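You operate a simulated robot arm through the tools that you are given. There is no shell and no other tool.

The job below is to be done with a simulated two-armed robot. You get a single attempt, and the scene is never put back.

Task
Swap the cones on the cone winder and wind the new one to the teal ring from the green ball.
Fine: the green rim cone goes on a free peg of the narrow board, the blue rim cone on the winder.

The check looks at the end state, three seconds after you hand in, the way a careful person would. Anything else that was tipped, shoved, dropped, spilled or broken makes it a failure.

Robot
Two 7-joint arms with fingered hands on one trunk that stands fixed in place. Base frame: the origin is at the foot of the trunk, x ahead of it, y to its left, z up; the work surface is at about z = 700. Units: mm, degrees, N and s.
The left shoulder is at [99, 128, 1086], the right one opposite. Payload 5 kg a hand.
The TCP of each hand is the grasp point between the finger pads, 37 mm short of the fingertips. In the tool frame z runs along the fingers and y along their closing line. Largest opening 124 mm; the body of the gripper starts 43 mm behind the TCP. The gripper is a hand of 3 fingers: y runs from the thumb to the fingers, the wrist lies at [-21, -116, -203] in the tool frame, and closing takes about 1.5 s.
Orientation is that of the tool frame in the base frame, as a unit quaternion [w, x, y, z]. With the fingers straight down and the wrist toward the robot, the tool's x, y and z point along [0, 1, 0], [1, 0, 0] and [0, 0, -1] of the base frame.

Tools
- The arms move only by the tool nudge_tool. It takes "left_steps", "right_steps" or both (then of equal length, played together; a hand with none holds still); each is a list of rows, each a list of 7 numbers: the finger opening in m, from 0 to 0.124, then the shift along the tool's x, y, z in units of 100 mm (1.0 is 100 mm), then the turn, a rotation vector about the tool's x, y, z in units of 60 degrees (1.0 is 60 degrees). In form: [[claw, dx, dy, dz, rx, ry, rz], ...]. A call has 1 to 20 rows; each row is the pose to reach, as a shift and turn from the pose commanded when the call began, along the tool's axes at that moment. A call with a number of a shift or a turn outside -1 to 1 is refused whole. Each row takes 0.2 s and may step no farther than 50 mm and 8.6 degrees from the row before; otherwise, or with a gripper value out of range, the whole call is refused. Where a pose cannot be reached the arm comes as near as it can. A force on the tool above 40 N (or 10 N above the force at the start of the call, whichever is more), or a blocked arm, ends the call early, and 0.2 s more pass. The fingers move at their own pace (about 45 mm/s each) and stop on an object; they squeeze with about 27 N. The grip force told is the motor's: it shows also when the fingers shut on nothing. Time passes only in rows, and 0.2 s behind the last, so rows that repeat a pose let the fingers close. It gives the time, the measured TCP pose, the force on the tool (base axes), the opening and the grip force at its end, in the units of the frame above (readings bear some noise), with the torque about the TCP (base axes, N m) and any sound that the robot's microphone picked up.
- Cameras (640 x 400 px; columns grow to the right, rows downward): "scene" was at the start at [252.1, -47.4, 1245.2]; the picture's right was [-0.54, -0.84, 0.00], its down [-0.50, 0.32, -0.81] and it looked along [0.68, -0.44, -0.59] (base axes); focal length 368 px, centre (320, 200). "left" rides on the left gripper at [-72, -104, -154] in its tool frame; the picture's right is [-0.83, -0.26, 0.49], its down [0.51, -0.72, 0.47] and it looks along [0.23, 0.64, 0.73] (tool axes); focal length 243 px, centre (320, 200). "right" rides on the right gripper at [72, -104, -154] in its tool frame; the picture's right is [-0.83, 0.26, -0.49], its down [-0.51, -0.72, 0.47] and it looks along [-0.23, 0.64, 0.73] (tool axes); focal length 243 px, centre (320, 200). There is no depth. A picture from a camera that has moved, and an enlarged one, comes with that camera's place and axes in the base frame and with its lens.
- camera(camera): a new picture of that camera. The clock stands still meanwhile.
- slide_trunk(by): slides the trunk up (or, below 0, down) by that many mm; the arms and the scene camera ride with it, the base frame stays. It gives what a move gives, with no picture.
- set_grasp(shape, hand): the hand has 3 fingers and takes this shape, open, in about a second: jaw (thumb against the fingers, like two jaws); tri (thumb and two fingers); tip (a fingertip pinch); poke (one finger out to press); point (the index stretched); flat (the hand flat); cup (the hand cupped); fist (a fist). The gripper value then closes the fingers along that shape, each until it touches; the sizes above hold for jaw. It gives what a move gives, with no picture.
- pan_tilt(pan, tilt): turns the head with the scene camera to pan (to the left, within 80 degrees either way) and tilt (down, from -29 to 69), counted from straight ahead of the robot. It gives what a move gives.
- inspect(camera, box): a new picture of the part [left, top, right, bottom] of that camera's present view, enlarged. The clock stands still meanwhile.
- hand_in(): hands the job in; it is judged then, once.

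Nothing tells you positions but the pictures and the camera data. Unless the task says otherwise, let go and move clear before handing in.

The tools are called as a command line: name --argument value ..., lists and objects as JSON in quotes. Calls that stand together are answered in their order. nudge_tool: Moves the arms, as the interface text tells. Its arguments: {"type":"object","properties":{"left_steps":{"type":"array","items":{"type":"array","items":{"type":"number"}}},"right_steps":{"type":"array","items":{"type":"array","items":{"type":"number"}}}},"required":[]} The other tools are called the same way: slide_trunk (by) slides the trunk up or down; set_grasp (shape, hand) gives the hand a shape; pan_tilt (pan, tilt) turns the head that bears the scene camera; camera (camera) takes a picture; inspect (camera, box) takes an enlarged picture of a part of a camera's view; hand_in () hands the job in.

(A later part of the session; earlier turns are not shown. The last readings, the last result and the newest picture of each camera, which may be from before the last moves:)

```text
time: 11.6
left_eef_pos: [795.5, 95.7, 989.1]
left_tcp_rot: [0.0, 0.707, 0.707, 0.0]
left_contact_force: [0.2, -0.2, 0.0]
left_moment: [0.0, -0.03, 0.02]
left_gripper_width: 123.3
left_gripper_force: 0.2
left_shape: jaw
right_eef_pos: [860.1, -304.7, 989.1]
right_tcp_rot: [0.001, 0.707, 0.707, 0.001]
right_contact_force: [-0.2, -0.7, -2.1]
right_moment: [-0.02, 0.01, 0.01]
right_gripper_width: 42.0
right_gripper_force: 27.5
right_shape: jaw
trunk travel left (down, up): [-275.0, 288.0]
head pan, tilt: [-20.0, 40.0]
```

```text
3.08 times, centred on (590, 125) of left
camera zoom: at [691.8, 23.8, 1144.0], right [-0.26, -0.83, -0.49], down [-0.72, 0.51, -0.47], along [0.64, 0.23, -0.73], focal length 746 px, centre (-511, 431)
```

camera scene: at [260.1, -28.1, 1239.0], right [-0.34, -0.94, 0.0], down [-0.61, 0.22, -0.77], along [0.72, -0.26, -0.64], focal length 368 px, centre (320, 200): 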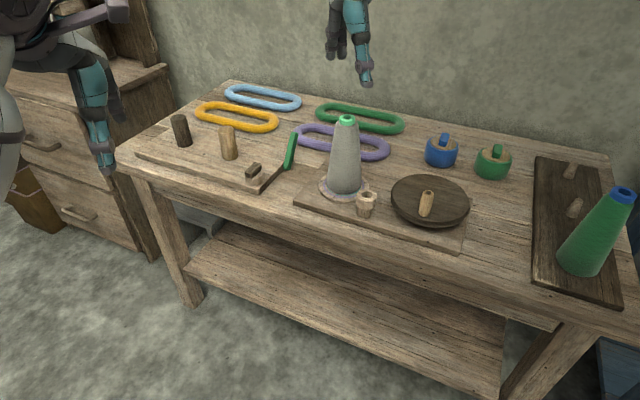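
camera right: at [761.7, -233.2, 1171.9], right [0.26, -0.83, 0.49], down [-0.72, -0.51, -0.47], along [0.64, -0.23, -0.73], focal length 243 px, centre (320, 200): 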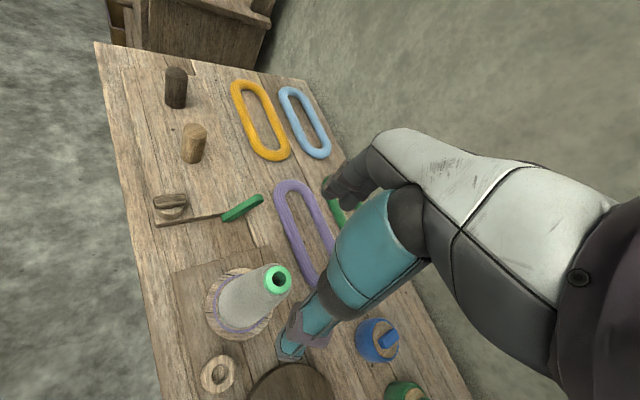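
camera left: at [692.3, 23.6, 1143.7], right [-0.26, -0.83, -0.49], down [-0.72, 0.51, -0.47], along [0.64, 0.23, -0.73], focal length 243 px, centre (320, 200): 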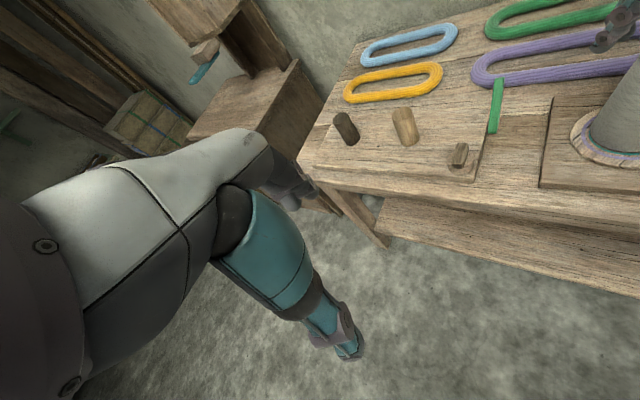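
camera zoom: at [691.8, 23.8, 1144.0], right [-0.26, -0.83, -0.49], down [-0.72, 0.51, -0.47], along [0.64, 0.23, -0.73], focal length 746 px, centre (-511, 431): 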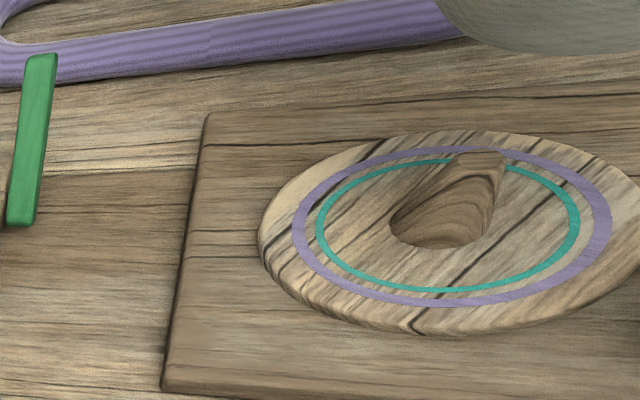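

The spindle has a flat on one side, so it's a keyed (D-shaped) spindle: cone orientation may matter. I'll check the board pegs and look for a key mark on the cones.

inspect --camera "scene" --box '[555, 155, 600, 225]'

inspect --camera "scene" --box '[600, 180, 640, 210]'

inspect --camera "scene" --box '[340, 165, 360, 195]'

inspect --camera "scene" --box '[325, 40, 385, 150]'

```text
5.71 times, centred on (578, 190) of scene
camera zoom: at [258.2, -29.0, 1239.4], right [-0.34, -0.94, 0.0], down [-0.6, 0.22, -0.77], along [0.72, -0.26, -0.64], focal length 2103 px, centre (-1151, 257)
```

zoom: 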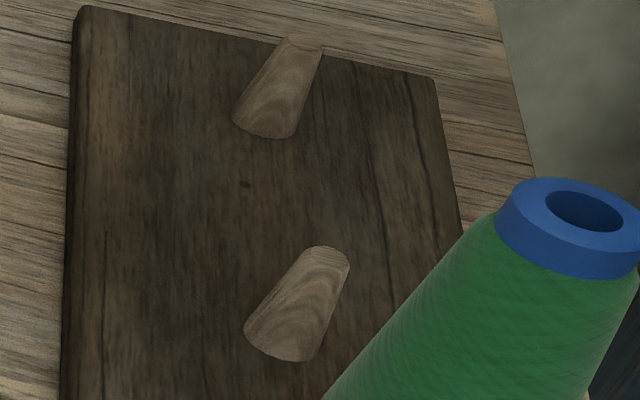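

```text
13.33 times, centred on (620, 195) of scene
camera zoom: at [258.2, -29.0, 1239.4], right [-0.34, -0.94, 0.0], down [-0.6, 0.22, -0.77], along [0.72, -0.26, -0.64], focal length 4908 px, centre (-3680, 267)
```

zoom: 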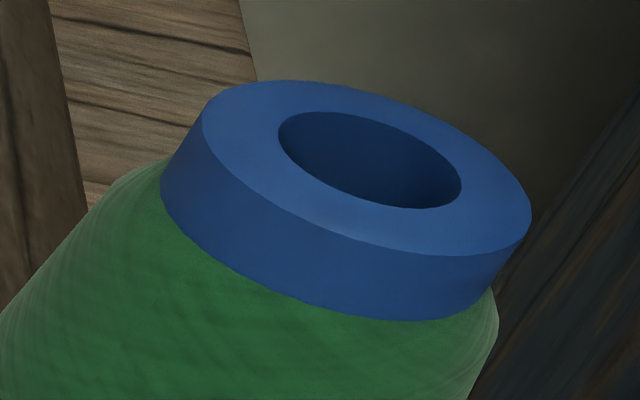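

```text
13.33 times, centred on (350, 180) of scene
camera zoom: at [258.2, -29.0, 1239.4], right [-0.34, -0.94, 0.0], down [-0.6, 0.22, -0.77], along [0.72, -0.26, -0.64], focal length 4908 px, centre (-80, 467)
```

zoom: 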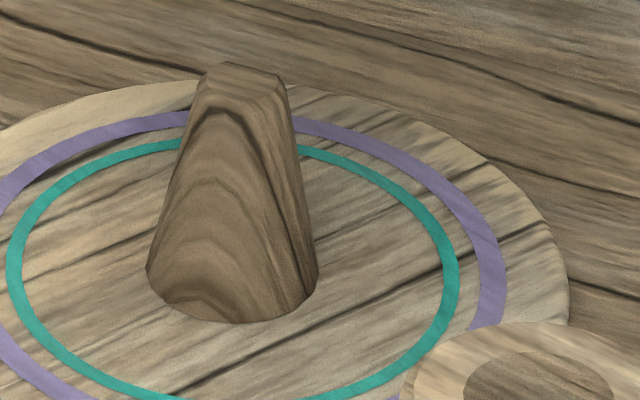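

```text
3.64 times, centred on (355, 95) of scene
camera zoom: at [258.2, -29.0, 1239.4], right [-0.34, -0.94, 0.0], down [-0.6, 0.22, -0.77], along [0.72, -0.26, -0.64], focal length 1338 px, centre (193, 582)
```

zoom: 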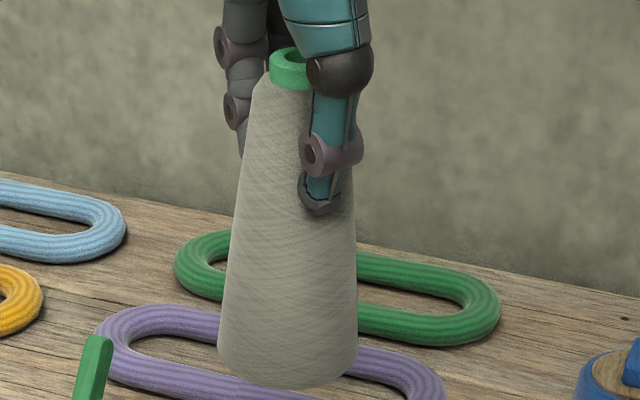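

The pegs seem to have flats too. Zooming tighter on pegs and spindle to measure which way each flat faces.

inspect --camera "scene" --box '[562, 194, 586, 224]'

inspect --camera "scene" --box '[560, 155, 584, 185]'

inspect --camera "left" --box '[585, 70, 640, 105]'

inspect --camera "scene" --box '[340, 166, 358, 184]'

```text
13.33 times, centred on (574, 209) of scene
camera zoom: at [258.2, -29.0, 1239.4], right [-0.34, -0.94, 0.0], down [-0.6, 0.22, -0.77], along [0.72, -0.26, -0.64], focal length 4908 px, centre (-3067, 80)
```

zoom: 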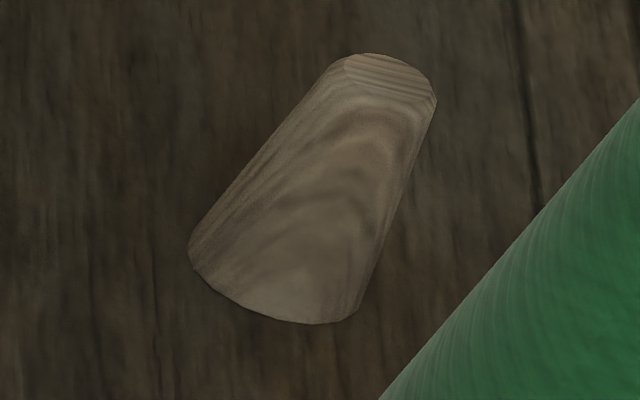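

```text
13.33 times, centred on (572, 170) of scene
camera zoom: at [258.2, -29.0, 1239.4], right [-0.34, -0.94, 0.0], down [-0.6, 0.22, -0.77], along [0.72, -0.26, -0.64], focal length 4908 px, centre (-3040, 600)
```

zoom: 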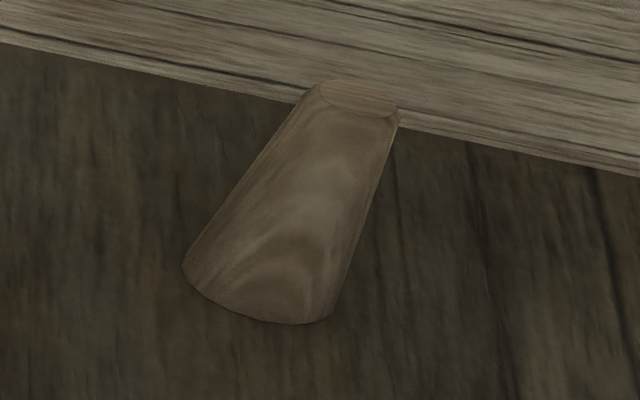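

```text
11.43 times, centred on (612, 88) of left
camera zoom: at [691.8, 23.8, 1144.0], right [-0.26, -0.83, -0.49], down [-0.72, 0.51, -0.47], along [0.64, 0.23, -0.73], focal length 2773 px, centre (-3023, 1486)
```

zoom: 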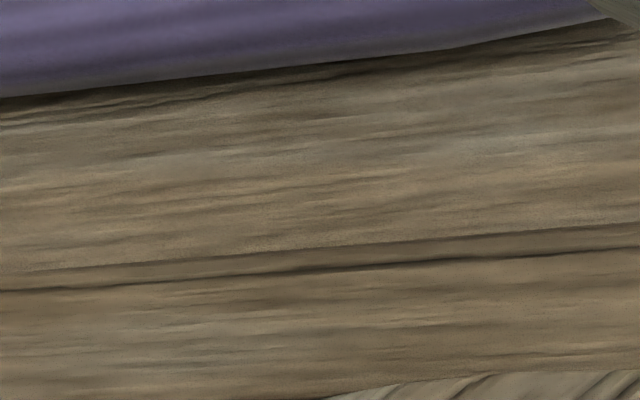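

```text
16.00 times, centred on (349, 175) of scene
camera zoom: at [258.2, -29.0, 1239.4], right [-0.34, -0.94, 0.0], down [-0.6, 0.22, -0.77], along [0.72, -0.26, -0.64], focal length 5889 px, centre (-144, 600)
```

zoom: 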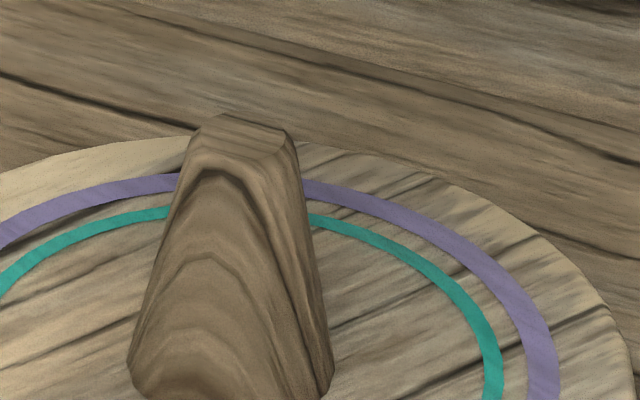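

I'll carry the cone partway toward the narrow board, rising as I go, and use the right camera for another viewpoint on the spindle.

nudge_tool --right_steps '[[0.0, 0, 0, -0.2, 0, 0, 0], [0.0, -0.2, -0.2, -0.4, 0, 0, 0], [0.0, -0.4, -0.4, -0.6, 0, 0, 0], [0.0, -0.6, -0.6, -0.6, 0, 0, 0], [0.0, -0.8, -0.8, -0.6, 0, 0, 0], [0.0, -1.0, -1.0, -0.6, 0, 0, 0]]'

camera --camera "right"

inspect --camera "right" --box '[180, 200, 260, 260]'

inspect --camera "scene" --box '[315, 155, 395, 215]'

```text
time: 12.9
left_eef_pos: [796.9, 94.6, 989.9]
left_tcp_rot: [0.0, 0.708, 0.707, 0.0]
left_contact_force: [-0.4, 0.3, -0.4]
left_moment: [0.02, -0.04, 0.03]
left_gripper_width: 123.4
left_gripper_force: 0.0
left_shape: jaw
right_eef_pos: [759.8, -406.1, 1047.8]
right_tcp_rot: [0.0, 0.707, 0.707, 0.0]
right_contact_force: [-0.4, -0.7, -2.7]
right_moment: [0.03, -0.03, -0.02]
right_gripper_width: 41.7
right_gripper_force: 27.0
right_shape: jaw
trunk travel left (down, up): [-275.0, 288.0]
head pan, tilt: [-20.0, 40.0]
```

```text
taken
camera right: at [655.9, -334.4, 1200.5], right [0.26, -0.83, 0.49], down [-0.72, -0.51, -0.47], along [0.64, -0.23, -0.73], focal length 243 px, centre (320, 200)
```

right: 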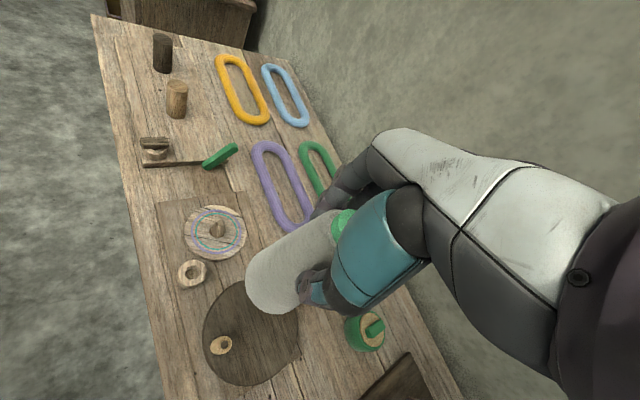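

```text
6.67 times, centred on (220, 230) of right
camera zoom: at [655.9, -334.4, 1200.5], right [0.26, -0.83, 0.49], down [-0.72, -0.51, -0.47], along [0.64, -0.23, -0.73], focal length 1618 px, centre (987, 0)
```

zoom: 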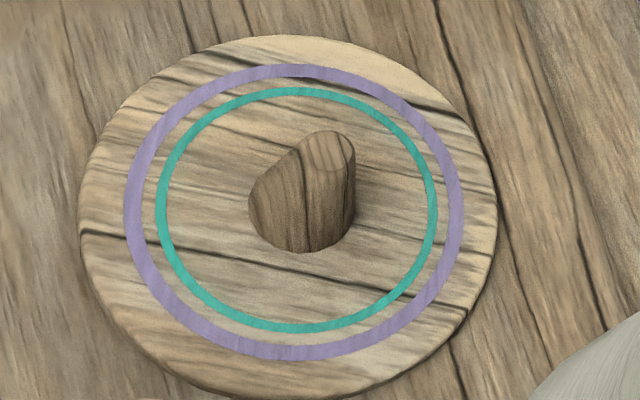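

```text
6.67 times, centred on (355, 185) of scene
camera zoom: at [257.8, -30.0, 1239.6], right [-0.34, -0.94, 0.0], down [-0.6, 0.22, -0.77], along [0.72, -0.26, -0.64], focal length 2454 px, centre (87, 300)
```

zoom: 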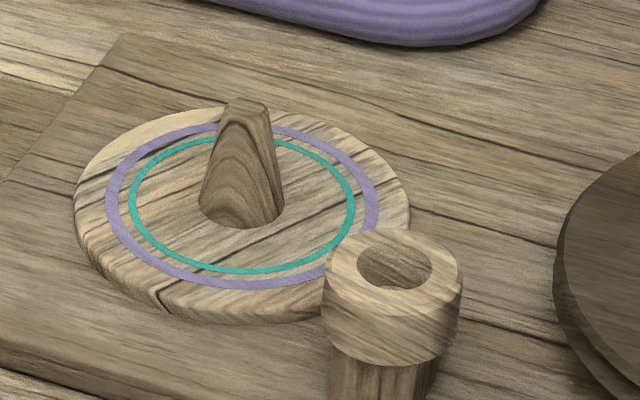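

From this steeper view the spindle looks nearly round and tapered. A tighter zoom will settle whether there is a flat.

inspect --camera "right" --box '[207, 213, 231, 234]'

inspect --camera "scene" --box '[337, 164, 361, 188]'

inspect --camera "right" --box '[230, 200, 370, 330]'

```text
16.00 times, centred on (219, 224) of right
camera zoom: at [655.9, -334.4, 1200.5], right [0.26, -0.83, 0.49], down [-0.72, -0.51, -0.47], along [0.64, -0.23, -0.73], focal length 3882 px, centre (1936, -176)
```

zoom: 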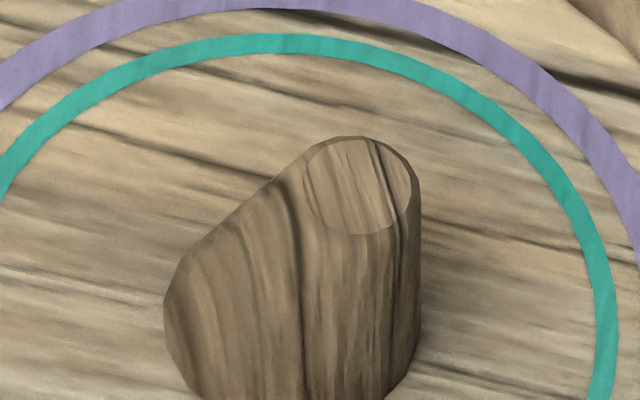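

```text
16.00 times, centred on (349, 176) of scene
camera zoom: at [257.8, -30.0, 1239.6], right [-0.34, -0.94, 0.0], down [-0.6, 0.22, -0.77], along [0.72, -0.26, -0.64], focal length 5889 px, centre (-144, 584)
```

zoom: 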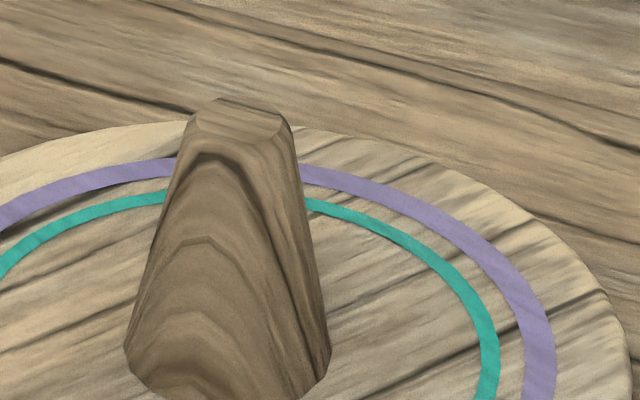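

```text
3.08 times, centred on (300, 265) of right
camera zoom: at [655.9, -334.4, 1200.5], right [0.26, -0.83, 0.49], down [-0.72, -0.51, -0.47], along [0.64, -0.23, -0.73], focal length 746 px, centre (382, 0)
```

zoom: 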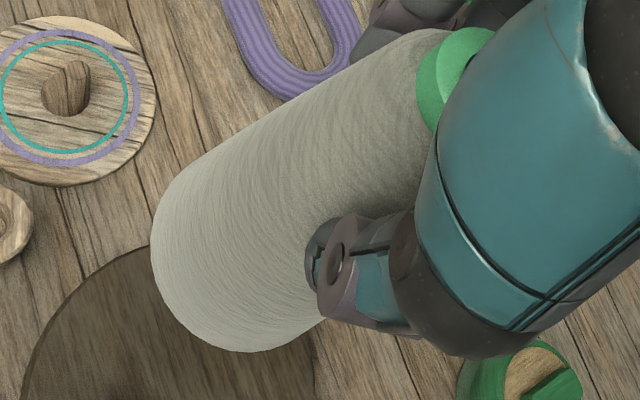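

The top of the spindle is a plain circle: it is a round taper, no key, so yaw doesn't matter. The winder axis is at (862, -306), teal ring radius ≈ 41 mm, purple ≈ 48 mm. Now carrying the grey cone toward the middle peg.

nudge_tool --right_steps '[[0.0, -0.2, -0.09, 0, 0, 0, 0], [0.0, -0.4, -0.18, 0, 0, 0, 0], [0.0, -0.6, -0.27, 0, 0, 0, 0], [0.0, -0.8, -0.35, 0, 0, 0, 0], [0.0, -1.0, -0.44, 0, 0, 0, 0]]'

nudge_tool --right_steps '[[0.0, -0.2, -0.09, 0, 0, 0, 0], [0.0, -0.4, -0.18, 0, 0, 0, 0], [0.0, -0.6, -0.27, 0, 0, 0, 0], [0.0, -0.8, -0.35, 0, 0, 0, 0], [0.0, -1.0, -0.44, 0, 0, 0, 0]]'

camera --camera "scene"

camera --camera "right"

```text
time: 14.2
left_eef_pos: [796.5, 95.5, 990.0]
left_tcp_rot: [0.0, 0.708, 0.707, 0.0]
left_contact_force: [-0.1, 0.0, 0.7]
left_moment: [0.03, -0.01, 0.0]
left_gripper_width: 123.6
left_gripper_force: 0.1
left_shape: jaw
right_eef_pos: [717.5, -506.3, 1048.8]
right_tcp_rot: [0.0, 0.707, 0.708, 0.001]
right_contact_force: [-0.3, -0.7, -2.2]
right_moment: [0.0, -0.02, 0.01]
right_gripper_width: 41.8
right_gripper_force: 27.3
right_shape: jaw
trunk travel left (down, up): [-275.0, 288.0]
head pan, tilt: [-20.0, 40.0]
```

```text
time: 15.3
left_eef_pos: [797.2, 94.9, 990.9]
left_tcp_rot: [0.0, 0.707, 0.707, -0.001]
left_contact_force: [0.3, -0.1, 0.0]
left_moment: [0.01, 0.01, 0.01]
left_gripper_width: 123.8
left_gripper_force: 0.1
left_shape: jaw
right_eef_pos: [672.5, -605.0, 1048.9]
right_tcp_rot: [0.001, 0.707, 0.707, 0.001]
right_contact_force: [0.1, 0.4, -2.2]
right_moment: [0.0, 0.0, -0.02]
right_gripper_width: 41.5
right_gripper_force: 27.0
right_shape: jaw
trunk travel left (down, up): [-275.0, 288.0]
head pan, tilt: [-20.0, 40.0]
```

```text
taken
camera scene: at [258.7, -29.9, 1239.3], right [-0.34, -0.94, 0.0], down [-0.6, 0.22, -0.77], along [0.72, -0.26, -0.64], focal length 368 px, centre (320, 200)
```

scene: 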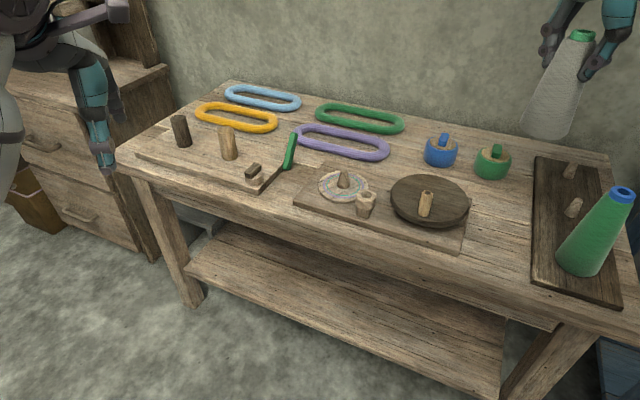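

```text
taken
camera right: at [568.9, -533.6, 1201.3], right [0.26, -0.83, 0.49], down [-0.72, -0.51, -0.47], along [0.64, -0.23, -0.73], focal length 243 px, centre (320, 200)
```

right: 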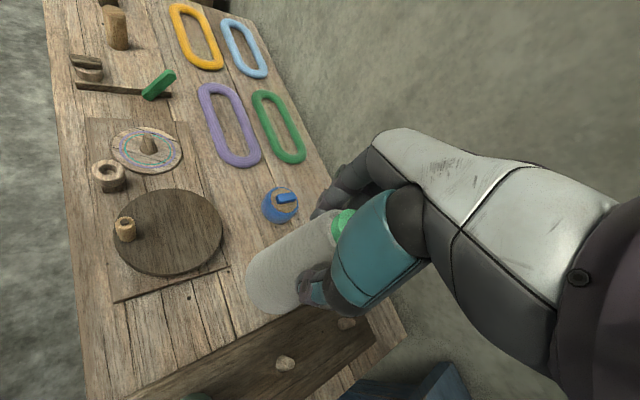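

The grey cone is hanging above the area between ball and narrow board. I'll turn the head toward the board and zoom on peg 1 from the right camera for an accurate target.

pan_tilt --pan -48 --tilt 42

camera --camera "scene"

inspect --camera "right" --box '[240, 310, 370, 400]'

```text
time: 16.3
left_eef_pos: [795.6, 95.6, 989.7]
left_tcp_rot: [0.0, 0.708, 0.706, 0.0]
left_contact_force: [0.4, -0.8, -0.2]
left_moment: [-0.01, 0.0, 0.02]
left_gripper_width: 123.5
left_gripper_force: 0.0
left_shape: jaw
right_eef_pos: [672.1, -605.4, 1047.3]
right_tcp_rot: [0.0, 0.707, 0.707, 0.0]
right_contact_force: [0.1, 0.5, -1.9]
right_moment: [0.0, -0.01, -0.02]
right_gripper_width: 41.9
right_gripper_force: 26.9
right_shape: jaw
trunk travel left (down, up): [-275.0, 288.0]
head pan, tilt: [-48.0, 42.0]
```

```text
taken
camera scene: at [234.8, -62.4, 1236.4], right [-0.74, -0.67, 0.0], down [-0.45, 0.5, -0.74], along [0.5, -0.55, -0.67], focal length 368 px, centre (320, 200)
```

scene: 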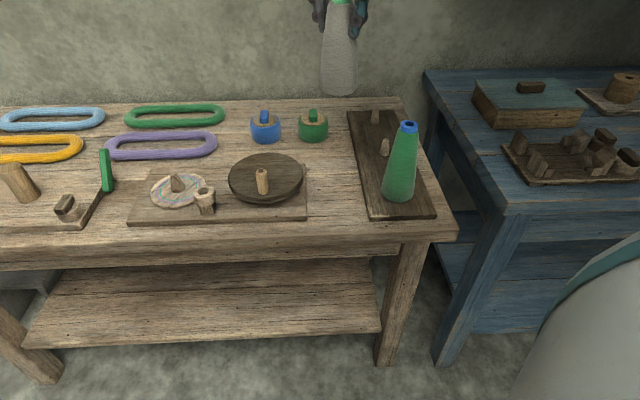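

```text
4.44 times, centred on (305, 355) of right
camera zoom: at [569.1, -532.7, 1201.5], right [0.26, -0.83, 0.49], down [-0.72, -0.51, -0.47], along [0.64, -0.23, -0.73], focal length 1078 px, centre (387, -489)
```

zoom: 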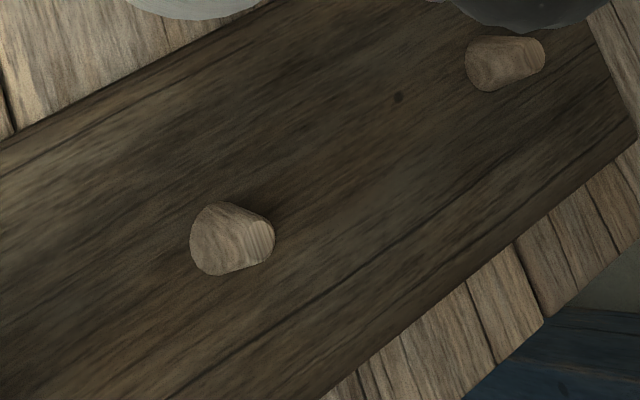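

Measuring peg 1 and the blue rim cone from the new scene view as well.

inspect --camera "scene" --box '[345, 100, 425, 210]'

inspect --camera "scene" --box '[370, 130, 402, 165]'

inspect --camera "scene" --box '[300, 0, 380, 110]'

```text
3.64 times, centred on (385, 155) of scene
camera zoom: at [234.8, -62.4, 1236.4], right [-0.74, -0.67, 0.0], down [-0.45, 0.5, -0.74], along [0.5, -0.55, -0.67], focal length 1338 px, centre (84, 364)
```

zoom: 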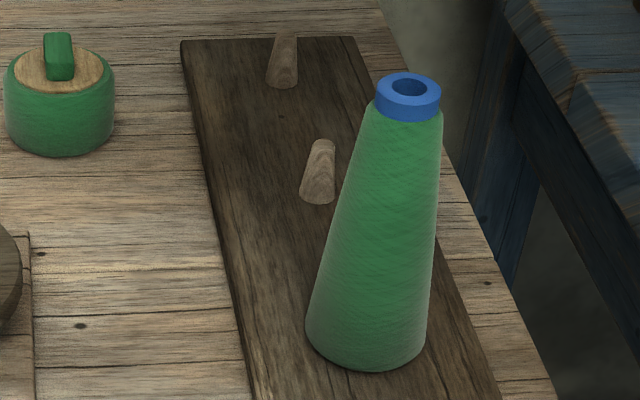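

```text
11.43 times, centred on (386, 148) of scene
camera zoom: at [234.8, -62.4, 1236.4], right [-0.74, -0.67, 0.0], down [-0.45, 0.5, -0.74], along [0.5, -0.55, -0.67], focal length 4206 px, centre (-434, 800)
```

zoom: 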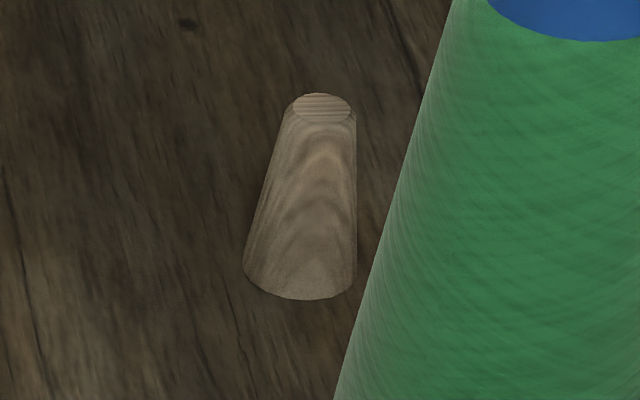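

```text
3.64 times, centred on (340, 55) of scene
camera zoom: at [234.8, -62.4, 1236.4], right [-0.74, -0.67, 0.0], down [-0.45, 0.5, -0.74], along [0.5, -0.55, -0.67], focal length 1338 px, centre (247, 727)
```

zoom: 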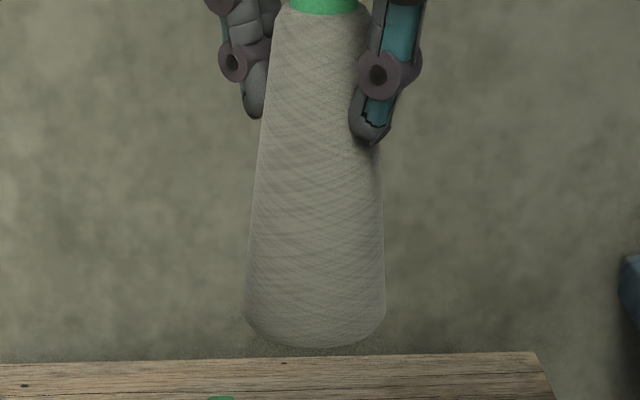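

Both views agree: peg 1 is at (618.5, -725). The cone hangs vertical in the hand. Moving over the peg.

nudge_tool --right_steps '[[0.0, -0.2, -0.09, 0, 0, 0, 0], [0.0, -0.4, -0.18, 0, 0, 0, 0], [0.0, -0.6, -0.27, 0, 0, 0, 0]]'

nudge_tool --right_steps '[[0.0, -0.2, -0.09, 0, 0, 0, 0], [0.0, -0.4, -0.18, 0, 0, 0, 0], [0.0, -0.6, -0.27, 0, 0, 0, 0], [0.0, -0.6, -0.27, 0.15, 0, 0, 0], [0.0, -0.6, -0.27, 0.3, 0, 0, 0]]'

camera --camera "scene"

inspect --camera "right" --box '[180, 180, 400, 400]'

```text
time: 17.1
left_eef_pos: [795.7, 95.4, 990.0]
left_tcp_rot: [0.0, 0.707, 0.708, 0.0]
left_contact_force: [-0.6, -0.2, 0.2]
left_moment: [0.03, 0.0, 0.0]
left_gripper_width: 123.5
left_gripper_force: 0.1
left_shape: jaw
right_eef_pos: [647.9, -666.9, 1048.0]
right_tcp_rot: [0.0, 0.707, 0.707, 0.001]
right_contact_force: [-0.2, -0.7, -1.6]
right_moment: [-0.03, 0.01, 0.0]
right_gripper_width: 41.5
right_gripper_force: 27.0
right_shape: jaw
trunk travel left (down, up): [-275.0, 288.0]
head pan, tilt: [-48.0, 42.0]
```

```text
time: 18.3
left_eef_pos: [796.8, 95.5, 990.0]
left_tcp_rot: [-0.001, 0.707, 0.707, 0.0]
left_contact_force: [-0.8, -0.6, -0.6]
left_moment: [0.01, -0.01, 0.01]
left_gripper_width: 123.7
left_gripper_force: 0.2
left_shape: jaw
right_eef_pos: [620.9, -724.3, 1016.8]
right_tcp_rot: [0.001, 0.707, 0.707, 0.001]
right_contact_force: [-0.3, -0.4, -2.0]
right_moment: [0.02, -0.01, -0.05]
right_gripper_width: 41.8
right_gripper_force: 26.8
right_shape: jaw
trunk travel left (down, up): [-275.0, 288.0]
head pan, tilt: [-48.0, 42.0]
```

```text
taken
camera scene: at [234.8, -62.7, 1236.4], right [-0.74, -0.67, 0.0], down [-0.45, 0.5, -0.74], along [0.5, -0.55, -0.67], focal length 368 px, centre (320, 200)
```

scene: 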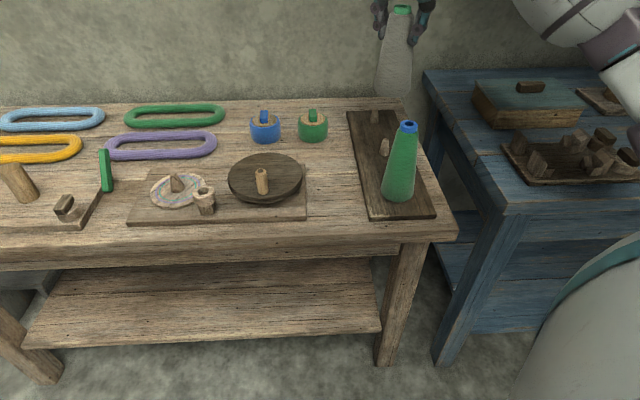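

```text
1.82 times, centred on (290, 290) of right
camera zoom: at [516.6, -653.1, 1169.9], right [0.26, -0.83, 0.49], down [-0.72, -0.51, -0.47], along [0.64, -0.23, -0.73], focal length 441 px, centre (374, 36)
```

zoom: 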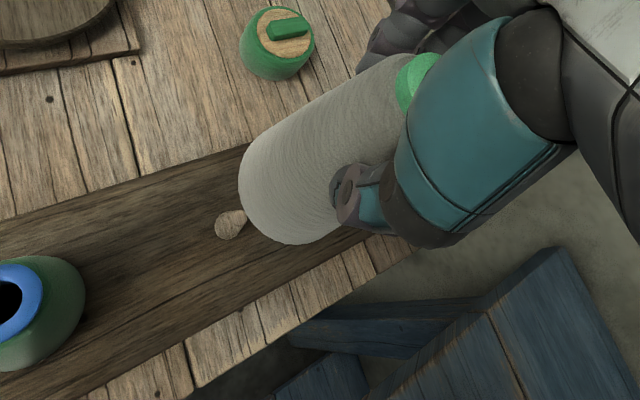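

The tool axis projects right on the peg. Descending toward it, with small steps and watching the force near contact.

nudge_tool --right_steps '[[0.0, 0, -0.015, 0.2, 0, 0, 0], [0.0, 0, -0.015, 0.4, 0, 0, 0], [0.0, 0, -0.015, 0.6, 0, 0, 0], [0.0, 0, -0.015, 0.8, 0, 0, 0], [0.0, 0, -0.015, 0.95, 0, 0, 0]]'

inspect --camera "scene" --box '[345, 20, 435, 210]'

inspect --camera "right" --box '[180, 180, 400, 400]'

```text
time: 19.5
left_eef_pos: [796.9, 94.3, 990.2]
left_tcp_rot: [0.0, 0.707, 0.707, 0.0]
left_contact_force: [-0.5, -0.5, 0.2]
left_moment: [0.02, -0.01, -0.01]
left_gripper_width: 123.6
left_gripper_force: 0.0
left_shape: jaw
right_eef_pos: [617.5, -724.4, 922.1]
right_tcp_rot: [0.0, 0.707, 0.707, -0.001]
right_contact_force: [1.0, -0.8, -2.2]
right_moment: [0.02, 0.01, -0.04]
right_gripper_width: 41.5
right_gripper_force: 26.5
right_shape: jaw
trunk travel left (down, up): [-275.0, 288.0]
head pan, tilt: [-48.0, 42.0]
```

```text
2.11 times, centred on (390, 115) of scene
camera zoom: at [234.8, -62.5, 1236.4], right [-0.74, -0.67, 0.0], down [-0.45, 0.5, -0.74], along [0.5, -0.55, -0.67], focal length 775 px, centre (173, 379)
```

zoom: 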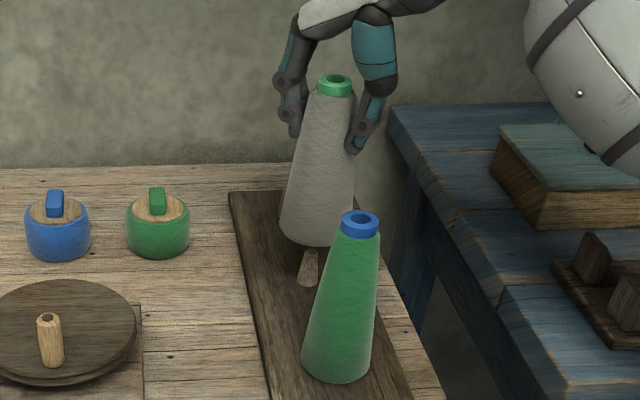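

```text
1.82 times, centred on (290, 290) of right
camera zoom: at [513.6, -653.3, 1074.1], right [0.26, -0.83, 0.49], down [-0.72, -0.51, -0.47], along [0.64, -0.23, -0.73], focal length 441 px, centre (374, 36)
```

zoom: 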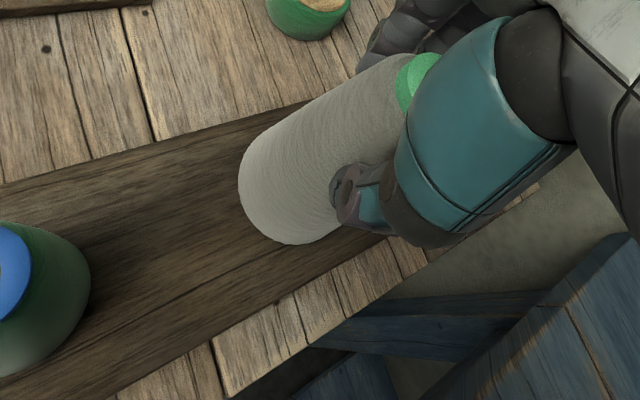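

The cone base is ~25 mm above the peg top and lined up. Lowering in 8 mm steps.

nudge_tool --right_steps '[[0.0, 0, 0, 0.08, 0, 0, 0], [0.0, 0, 0, 0.16, 0, 0, 0], [0.0, 0, 0, 0.24, 0, 0, 0], [0.0, 0, 0, 0.32, 0, 0, 0], [0.0, 0, 0, 0.4, 0, 0, 0], [0.0, 0, 0, 0.48, 0, 0, 0], [0.0, 0, 0, 0.56, 0, 0, 0]]'

inspect --camera "scene" --box '[345, 20, 435, 210]'

```text
time: 21.1
left_eef_pos: [795.4, 95.5, 989.5]
left_tcp_rot: [0.0, 0.707, 0.707, 0.0]
left_contact_force: [-0.3, 0.2, -0.2]
left_moment: [0.02, -0.01, -0.01]
left_gripper_width: 123.4
left_gripper_force: 0.1
left_shape: jaw
right_eef_pos: [618.6, -724.9, 866.9]
right_tcp_rot: [0.001, 0.707, 0.707, 0.001]
right_contact_force: [-0.2, 0.4, -2.4]
right_moment: [0.04, 0.01, -0.01]
right_gripper_width: 41.7
right_gripper_force: 27.9
right_shape: jaw
trunk travel left (down, up): [-275.0, 288.0]
head pan, tilt: [-48.0, 42.0]
```

```text
2.11 times, centred on (390, 115) of scene
camera zoom: at [234.8, -62.5, 1236.4], right [-0.74, -0.67, 0.0], down [-0.45, 0.5, -0.74], along [0.5, -0.55, -0.67], focal length 775 px, centre (173, 379)
```

zoom: 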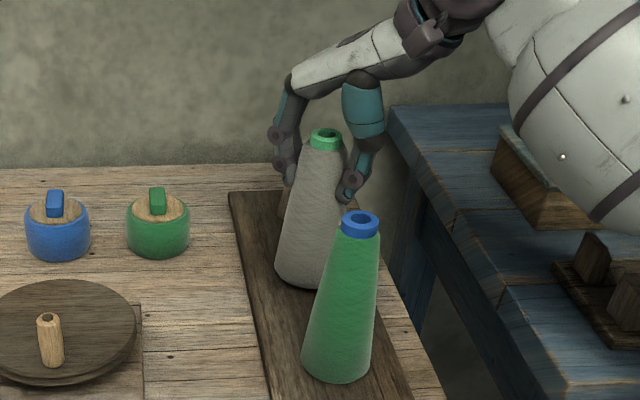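

No contact yet; the cone is around the peg. A few more millimetres until it seats.

nudge_tool --right_steps '[[0.0, 0, 0, 0.03, 0, 0, 0], [0.0, 0, 0, 0.06, 0, 0, 0], [0.0, 0, 0, 0.09, 0, 0, 0], [0.0, 0, 0, 0.12, 0, 0, 0]]'

inspect --camera "scene" --box '[360, 70, 420, 190]'

```text
time: 22.1
left_eef_pos: [796.7, 95.6, 990.1]
left_tcp_rot: [0.0, 0.707, 0.707, 0.0]
left_contact_force: [0.3, 0.3, 0.6]
left_moment: [0.01, -0.03, 0.03]
left_gripper_width: 123.6
left_gripper_force: 0.0
left_shape: jaw
right_eef_pos: [617.1, -724.5, 858.1]
right_tcp_rot: [0.003, 0.707, 0.707, 0.001]
right_contact_force: [2.3, -1.1, 8.9]
right_moment: [-0.03, -0.03, -0.03]
right_gripper_width: 41.7
right_gripper_force: 27.2
right_shape: jaw
trunk travel left (down, up): [-275.0, 288.0]
head pan, tilt: [-48.0, 42.0]
```

```text
3.33 times, centred on (390, 130) of scene
camera zoom: at [234.0, -61.4, 1236.7], right [-0.74, -0.67, 0.0], down [-0.45, 0.5, -0.74], along [0.5, -0.55, -0.67], focal length 1227 px, centre (87, 433)
```

zoom: 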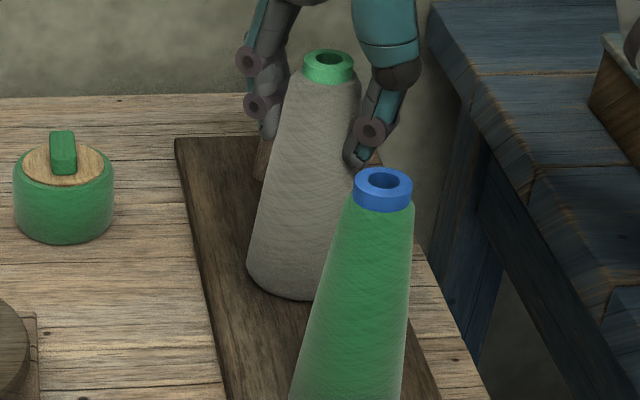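

Contact: about 11 N upward at TCP z 858, with a small side force. I'll ease it by a millimetre or so sideways to see whether it settles.

nudge_tool --right_steps '[[0.0, -0.005, 0.01, -0.01, 0, 0, 0], [0.0, -0.01, 0.02, -0.01, 0, 0, 0], [0.0, -0.01, 0.02, 0.0, 0, 0, 0], [0.0, -0.01, 0.02, 0.01, 0, 0, 0]]'

```text
time: 23.1
left_eef_pos: [795.2, 96.5, 991.8]
left_tcp_rot: [0.001, 0.707, 0.707, 0.0]
left_contact_force: [0.7, -0.7, -0.4]
left_moment: [0.0, 0.01, -0.03]
left_gripper_width: 123.8
left_gripper_force: 0.0
left_shape: jaw
right_eef_pos: [620.9, -726.4, 857.7]
right_tcp_rot: [0.002, 0.707, 0.707, 0.002]
right_contact_force: [-3.5, 0.3, 18.0]
right_moment: [0.02, 0.16, -0.01]
right_gripper_width: 42.0
right_gripper_force: 27.1
right_shape: jaw
trunk travel left (down, up): [-275.0, 288.0]
head pan, tilt: [-48.0, 42.0]
```

It holds firm at the same height, so it appears seated. Returning to centre, relieving the push, and releasing gently.

nudge_tool --right_steps '[[0.0, 0.005, -0.012, -0.02, 0, 0, 0], [0.0, 0.005, -0.012, -0.02, 0, 0, 0], [0.06, 0.005, -0.012, -0.02, 0, 0, 0], [0.06, 0.005, -0.012, -0.02, 0, 0, 0], [0.06, 0.005, -0.012, -0.02, 0, 0, 0]]'

inspect --camera "scene" --box '[360, 70, 420, 190]'

```text
time: 24.3
left_eef_pos: [796.6, 95.3, 989.7]
left_tcp_rot: [0.001, 0.707, 0.707, 0.0]
left_contact_force: [-0.5, -0.4, 0.1]
left_moment: [0.02, -0.01, -0.03]
left_gripper_width: 123.4
left_gripper_force: 0.1
left_shape: jaw
right_eef_pos: [618.5, -726.1, 854.9]
right_tcp_rot: [-0.001, 0.707, 0.707, 0.0]
right_contact_force: [-0.1, -0.1, -0.6]
right_moment: [0.03, -0.02, 0.03]
right_gripper_width: 59.6
right_gripper_force: 0.0
right_shape: jaw
trunk travel left (down, up): [-275.0, 288.0]
head pan, tilt: [-48.0, 42.0]
```

```text
3.33 times, centred on (390, 130) of scene
camera zoom: at [234.4, -61.9, 1236.4], right [-0.74, -0.67, 0.0], down [-0.45, 0.5, -0.74], along [0.5, -0.55, -0.67], focal length 1227 px, centre (87, 433)
```

zoom: 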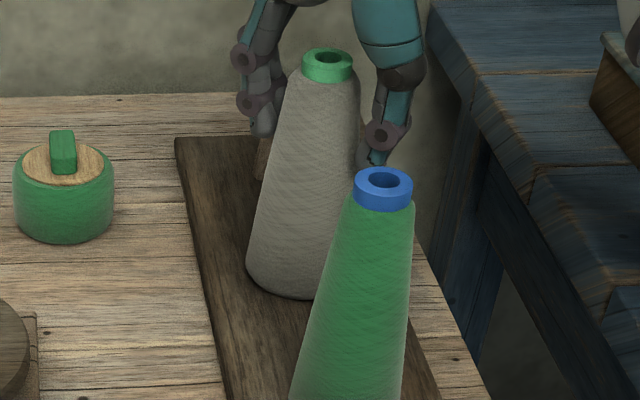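

The grey cone stands on its peg by itself. Opening wider, then rising straight up.

nudge_tool --right_steps '[[0.1, 0, 0, 0, 0, 0, 0], [0.1, 0, 0, 0, 0, 0, 0], [0.1, 0, 0, -0.1, 0, 0, 0], [0.1, 0, 0, -0.25, 0, 0, 0], [0.11, 0, 0, -0.5, 0, 0, 0], [0.11, 0, 0, -0.75, 0, 0, 0], [0.11, 0, 0, -1.0, 0, 0, 0]]'

nudge_tool --right_steps '[[0.12, 0, 0, -0.25, 0, 0, 0], [0.12, 0.3, -0.3, -0.25, 0, 0, 0], [0.12, 0.6, -0.6, -0.25, 0, 0, 0], [0.12, 0.9, -0.85, -0.25, 0, 0, 0], [0.12, 1.0, -1.0, -0.25, 0, 0, 0]]'

camera --camera "scene"

camera --camera "right"

```text
time: 25.9
left_eef_pos: [797.0, 97.5, 990.1]
left_tcp_rot: [0.0, 0.707, 0.707, 0.0]
left_contact_force: [-0.5, -0.7, -0.5]
left_moment: [-0.03, -0.02, -0.02]
left_gripper_width: 123.5
left_gripper_force: 0.0
left_shape: jaw
right_eef_pos: [620.4, -725.2, 956.1]
right_tcp_rot: [0.0, 0.707, 0.707, 0.0]
right_contact_force: [0.5, -0.4, -0.4]
right_moment: [0.0, 0.02, -0.01]
right_gripper_width: 109.8
right_gripper_force: 0.1
right_shape: jaw
trunk travel left (down, up): [-275.0, 288.0]
head pan, tilt: [-48.0, 42.0]
```

```text
time: 27.1
left_eef_pos: [796.2, 96.0, 989.9]
left_tcp_rot: [0.0, 0.708, 0.707, 0.0]
left_contact_force: [0.0, 0.1, 0.3]
left_moment: [0.02, 0.01, 0.02]
left_gripper_width: 123.4
left_gripper_force: 0.1
left_shape: jaw
right_eef_pos: [519.4, -624.4, 981.4]
right_tcp_rot: [0.001, 0.707, 0.707, 0.001]
right_contact_force: [0.0, -0.4, -0.2]
right_moment: [0.0, 0.0, -0.02]
right_gripper_width: 119.6
right_gripper_force: 0.0
right_shape: jaw
trunk travel left (down, up): [-275.0, 288.0]
head pan, tilt: [-48.0, 42.0]
```

```text
taken
camera scene: at [234.4, -62.3, 1236.5], right [-0.74, -0.67, 0.0], down [-0.45, 0.5, -0.74], along [0.5, -0.55, -0.67], focal length 368 px, centre (320, 200)
```

scene: 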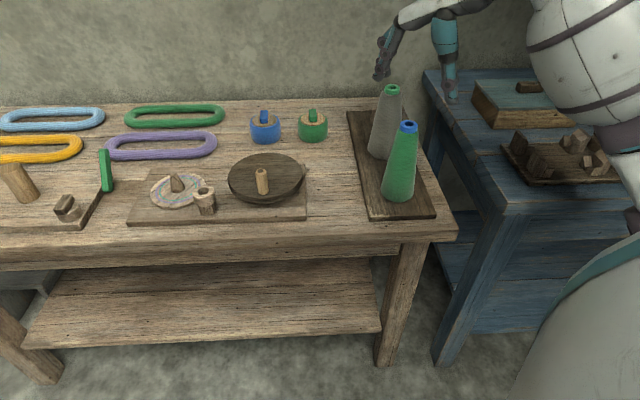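

```text
taken
camera right: at [415.0, -551.9, 1133.9], right [0.26, -0.83, 0.49], down [-0.72, -0.51, -0.47], along [0.64, -0.23, -0.73], focal length 243 px, centre (320, 200)
```

right: 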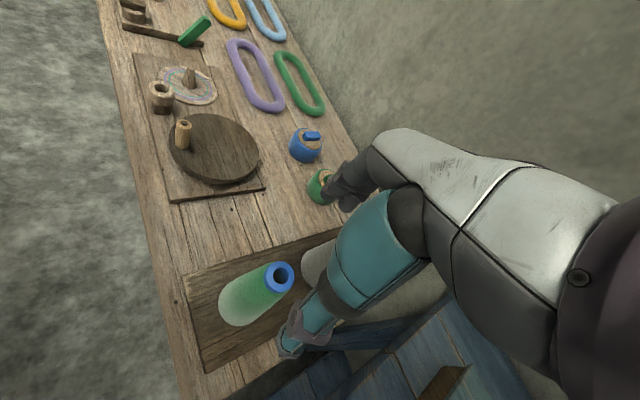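

Aligned within a few millimetres of the blue rim cone; one zoom for precision.

inspect --camera "right" --box '[240, 240, 320, 310]'

inspect --camera "scene" --box '[365, 80, 425, 210]'

```text
5.71 times, centred on (280, 275) of right
camera zoom: at [415.0, -551.9, 1133.9], right [0.26, -0.83, 0.49], down [-0.72, -0.51, -0.47], along [0.64, -0.23, -0.73], focal length 1386 px, centre (549, -229)
```

zoom: 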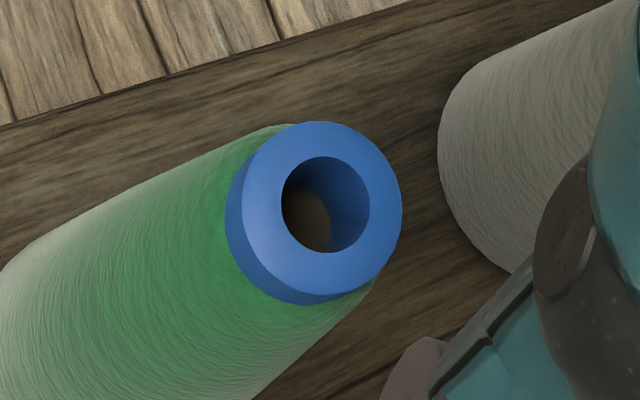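

```text
3.08 times, centred on (395, 145) of scene
camera zoom: at [234.4, -62.3, 1236.5], right [-0.74, -0.67, 0.0], down [-0.45, 0.5, -0.74], along [0.5, -0.55, -0.67], focal length 1132 px, centre (89, 369)
```

zoom: 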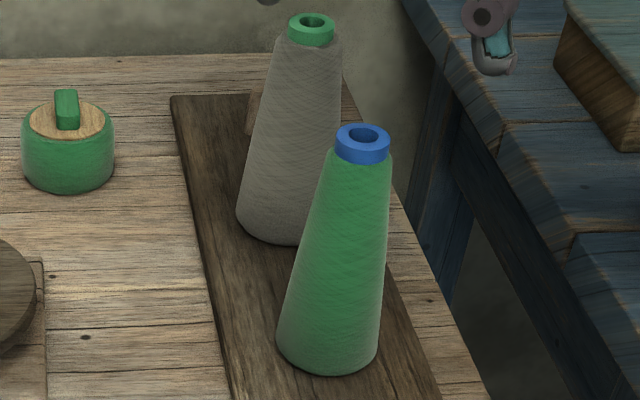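

Rim centre ≈ (513.5, -619), top ≈ 884. Centring and descending.

nudge_tool --right_steps '[[0.12, 0.06, -0.055, 0.1, 0, 0, 0], [0.12, 0.06, -0.055, 0.25, 0, 0, 0], [0.12, 0.06, -0.055, 0.4, 0, 0, 0], [0.12, 0.06, -0.055, 0.55, 0, 0, 0]]'

inspect --camera "right" --box '[220, 180, 380, 360]'

inspect --camera "scene" --box '[355, 60, 455, 210]'

```text
time: 28.1
left_eef_pos: [795.8, 95.4, 990.0]
left_tcp_rot: [0.0, 0.707, 0.707, 0.0]
left_contact_force: [-0.3, -0.8, 0.9]
left_moment: [0.0, 0.01, 0.0]
left_gripper_width: 123.8
left_gripper_force: 0.2
left_shape: jaw
right_eef_pos: [513.5, -620.0, 925.3]
right_tcp_rot: [0.0, 0.707, 0.707, 0.002]
right_contact_force: [1.1, 1.1, 0.3]
right_moment: [0.0, -0.01, 0.0]
right_gripper_width: 119.7
right_gripper_force: 0.0
right_shape: jaw
trunk travel left (down, up): [-275.0, 288.0]
head pan, tilt: [-48.0, 42.0]
```

```text
2.22 times, centred on (300, 270) of right
camera zoom: at [409.7, -547.2, 1077.7], right [0.26, -0.83, 0.49], down [-0.72, -0.51, -0.47], along [0.64, -0.23, -0.73], focal length 539 px, centre (364, 44)
```

zoom: 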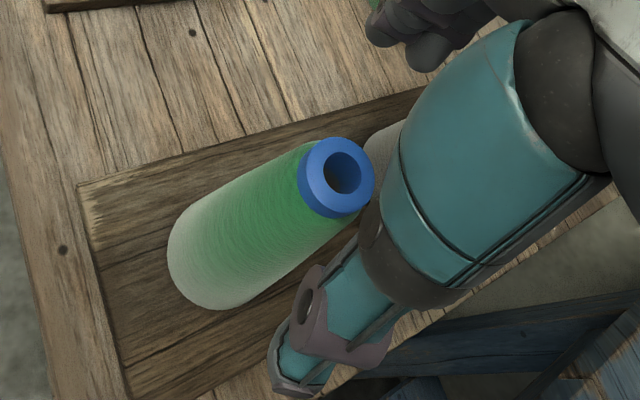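

```text
2.67 times, centred on (405, 135) of scene
camera zoom: at [234.7, -62.4, 1236.4], right [-0.74, -0.67, 0.0], down [-0.45, 0.5, -0.74], along [0.5, -0.55, -0.67], focal length 982 px, centre (93, 373)
```

zoom: 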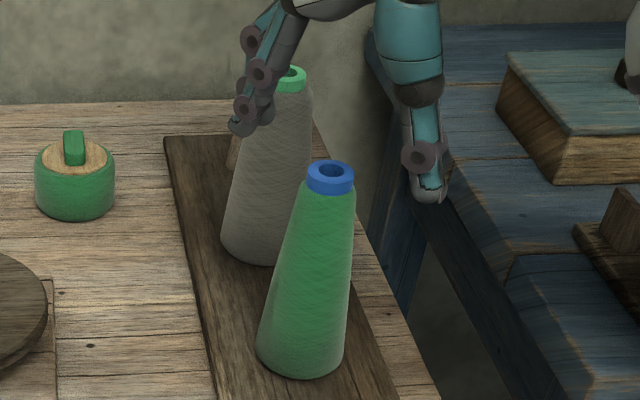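

Perfect alignment. Descending 70 mm and closing.

nudge_tool --right_steps '[[0.12, 0, 0, 0.15, 0, 0, 0], [0.12, 0, 0, 0.3, 0, 0, 0], [0.12, 0, 0, 0.45, 0, 0, 0], [0.12, 0, 0, 0.6, 0, 0, 0], [0.12, 0, 0, 0.7, 0, 0, 0], [0.0, 0, 0, 0.7, 0, 0, 0], [0.0, 0, 0, 0.7, 0, 0, 0], [0.0, 0, 0, 0.7, 0, 0, 0], [0.0, 0, 0, 0.7, 0, 0, 0], [0.0, 0, 0, 0.7, 0, 0, 0], [0.0, 0, 0, 0.7, 0, 0, 0], [0.0, 0, 0, 0.7, 0, 0, 0]]'

inspect --camera "scene" --box '[355, 60, 455, 210]'

```text
time: 30.7
left_eef_pos: [796.2, 94.9, 989.8]
left_tcp_rot: [-0.001, 0.708, 0.707, 0.0]
left_contact_force: [0.6, -1.2, -0.4]
left_moment: [0.01, -0.01, 0.02]
left_gripper_width: 123.6
left_gripper_force: 0.0
left_shape: jaw
right_eef_pos: [514.1, -620.2, 855.0]
right_tcp_rot: [0.001, 0.708, 0.707, 0.0]
right_contact_force: [-0.7, 0.0, 0.5]
right_moment: [0.04, 0.02, -0.01]
right_gripper_width: 41.9
right_gripper_force: 27.5
right_shape: jaw
trunk travel left (down, up): [-275.0, 288.0]
head pan, tilt: [-48.0, 42.0]
```

```text
2.67 times, centred on (405, 135) of scene
camera zoom: at [234.6, -62.2, 1236.4], right [-0.74, -0.67, 0.0], down [-0.45, 0.5, -0.74], along [0.5, -0.55, -0.67], focal length 982 px, centre (93, 373)
```

zoom: 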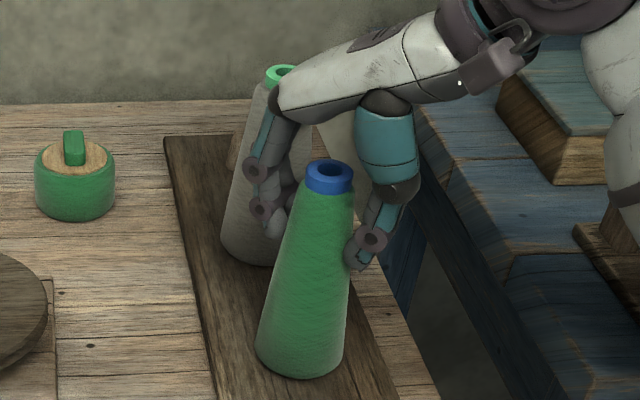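

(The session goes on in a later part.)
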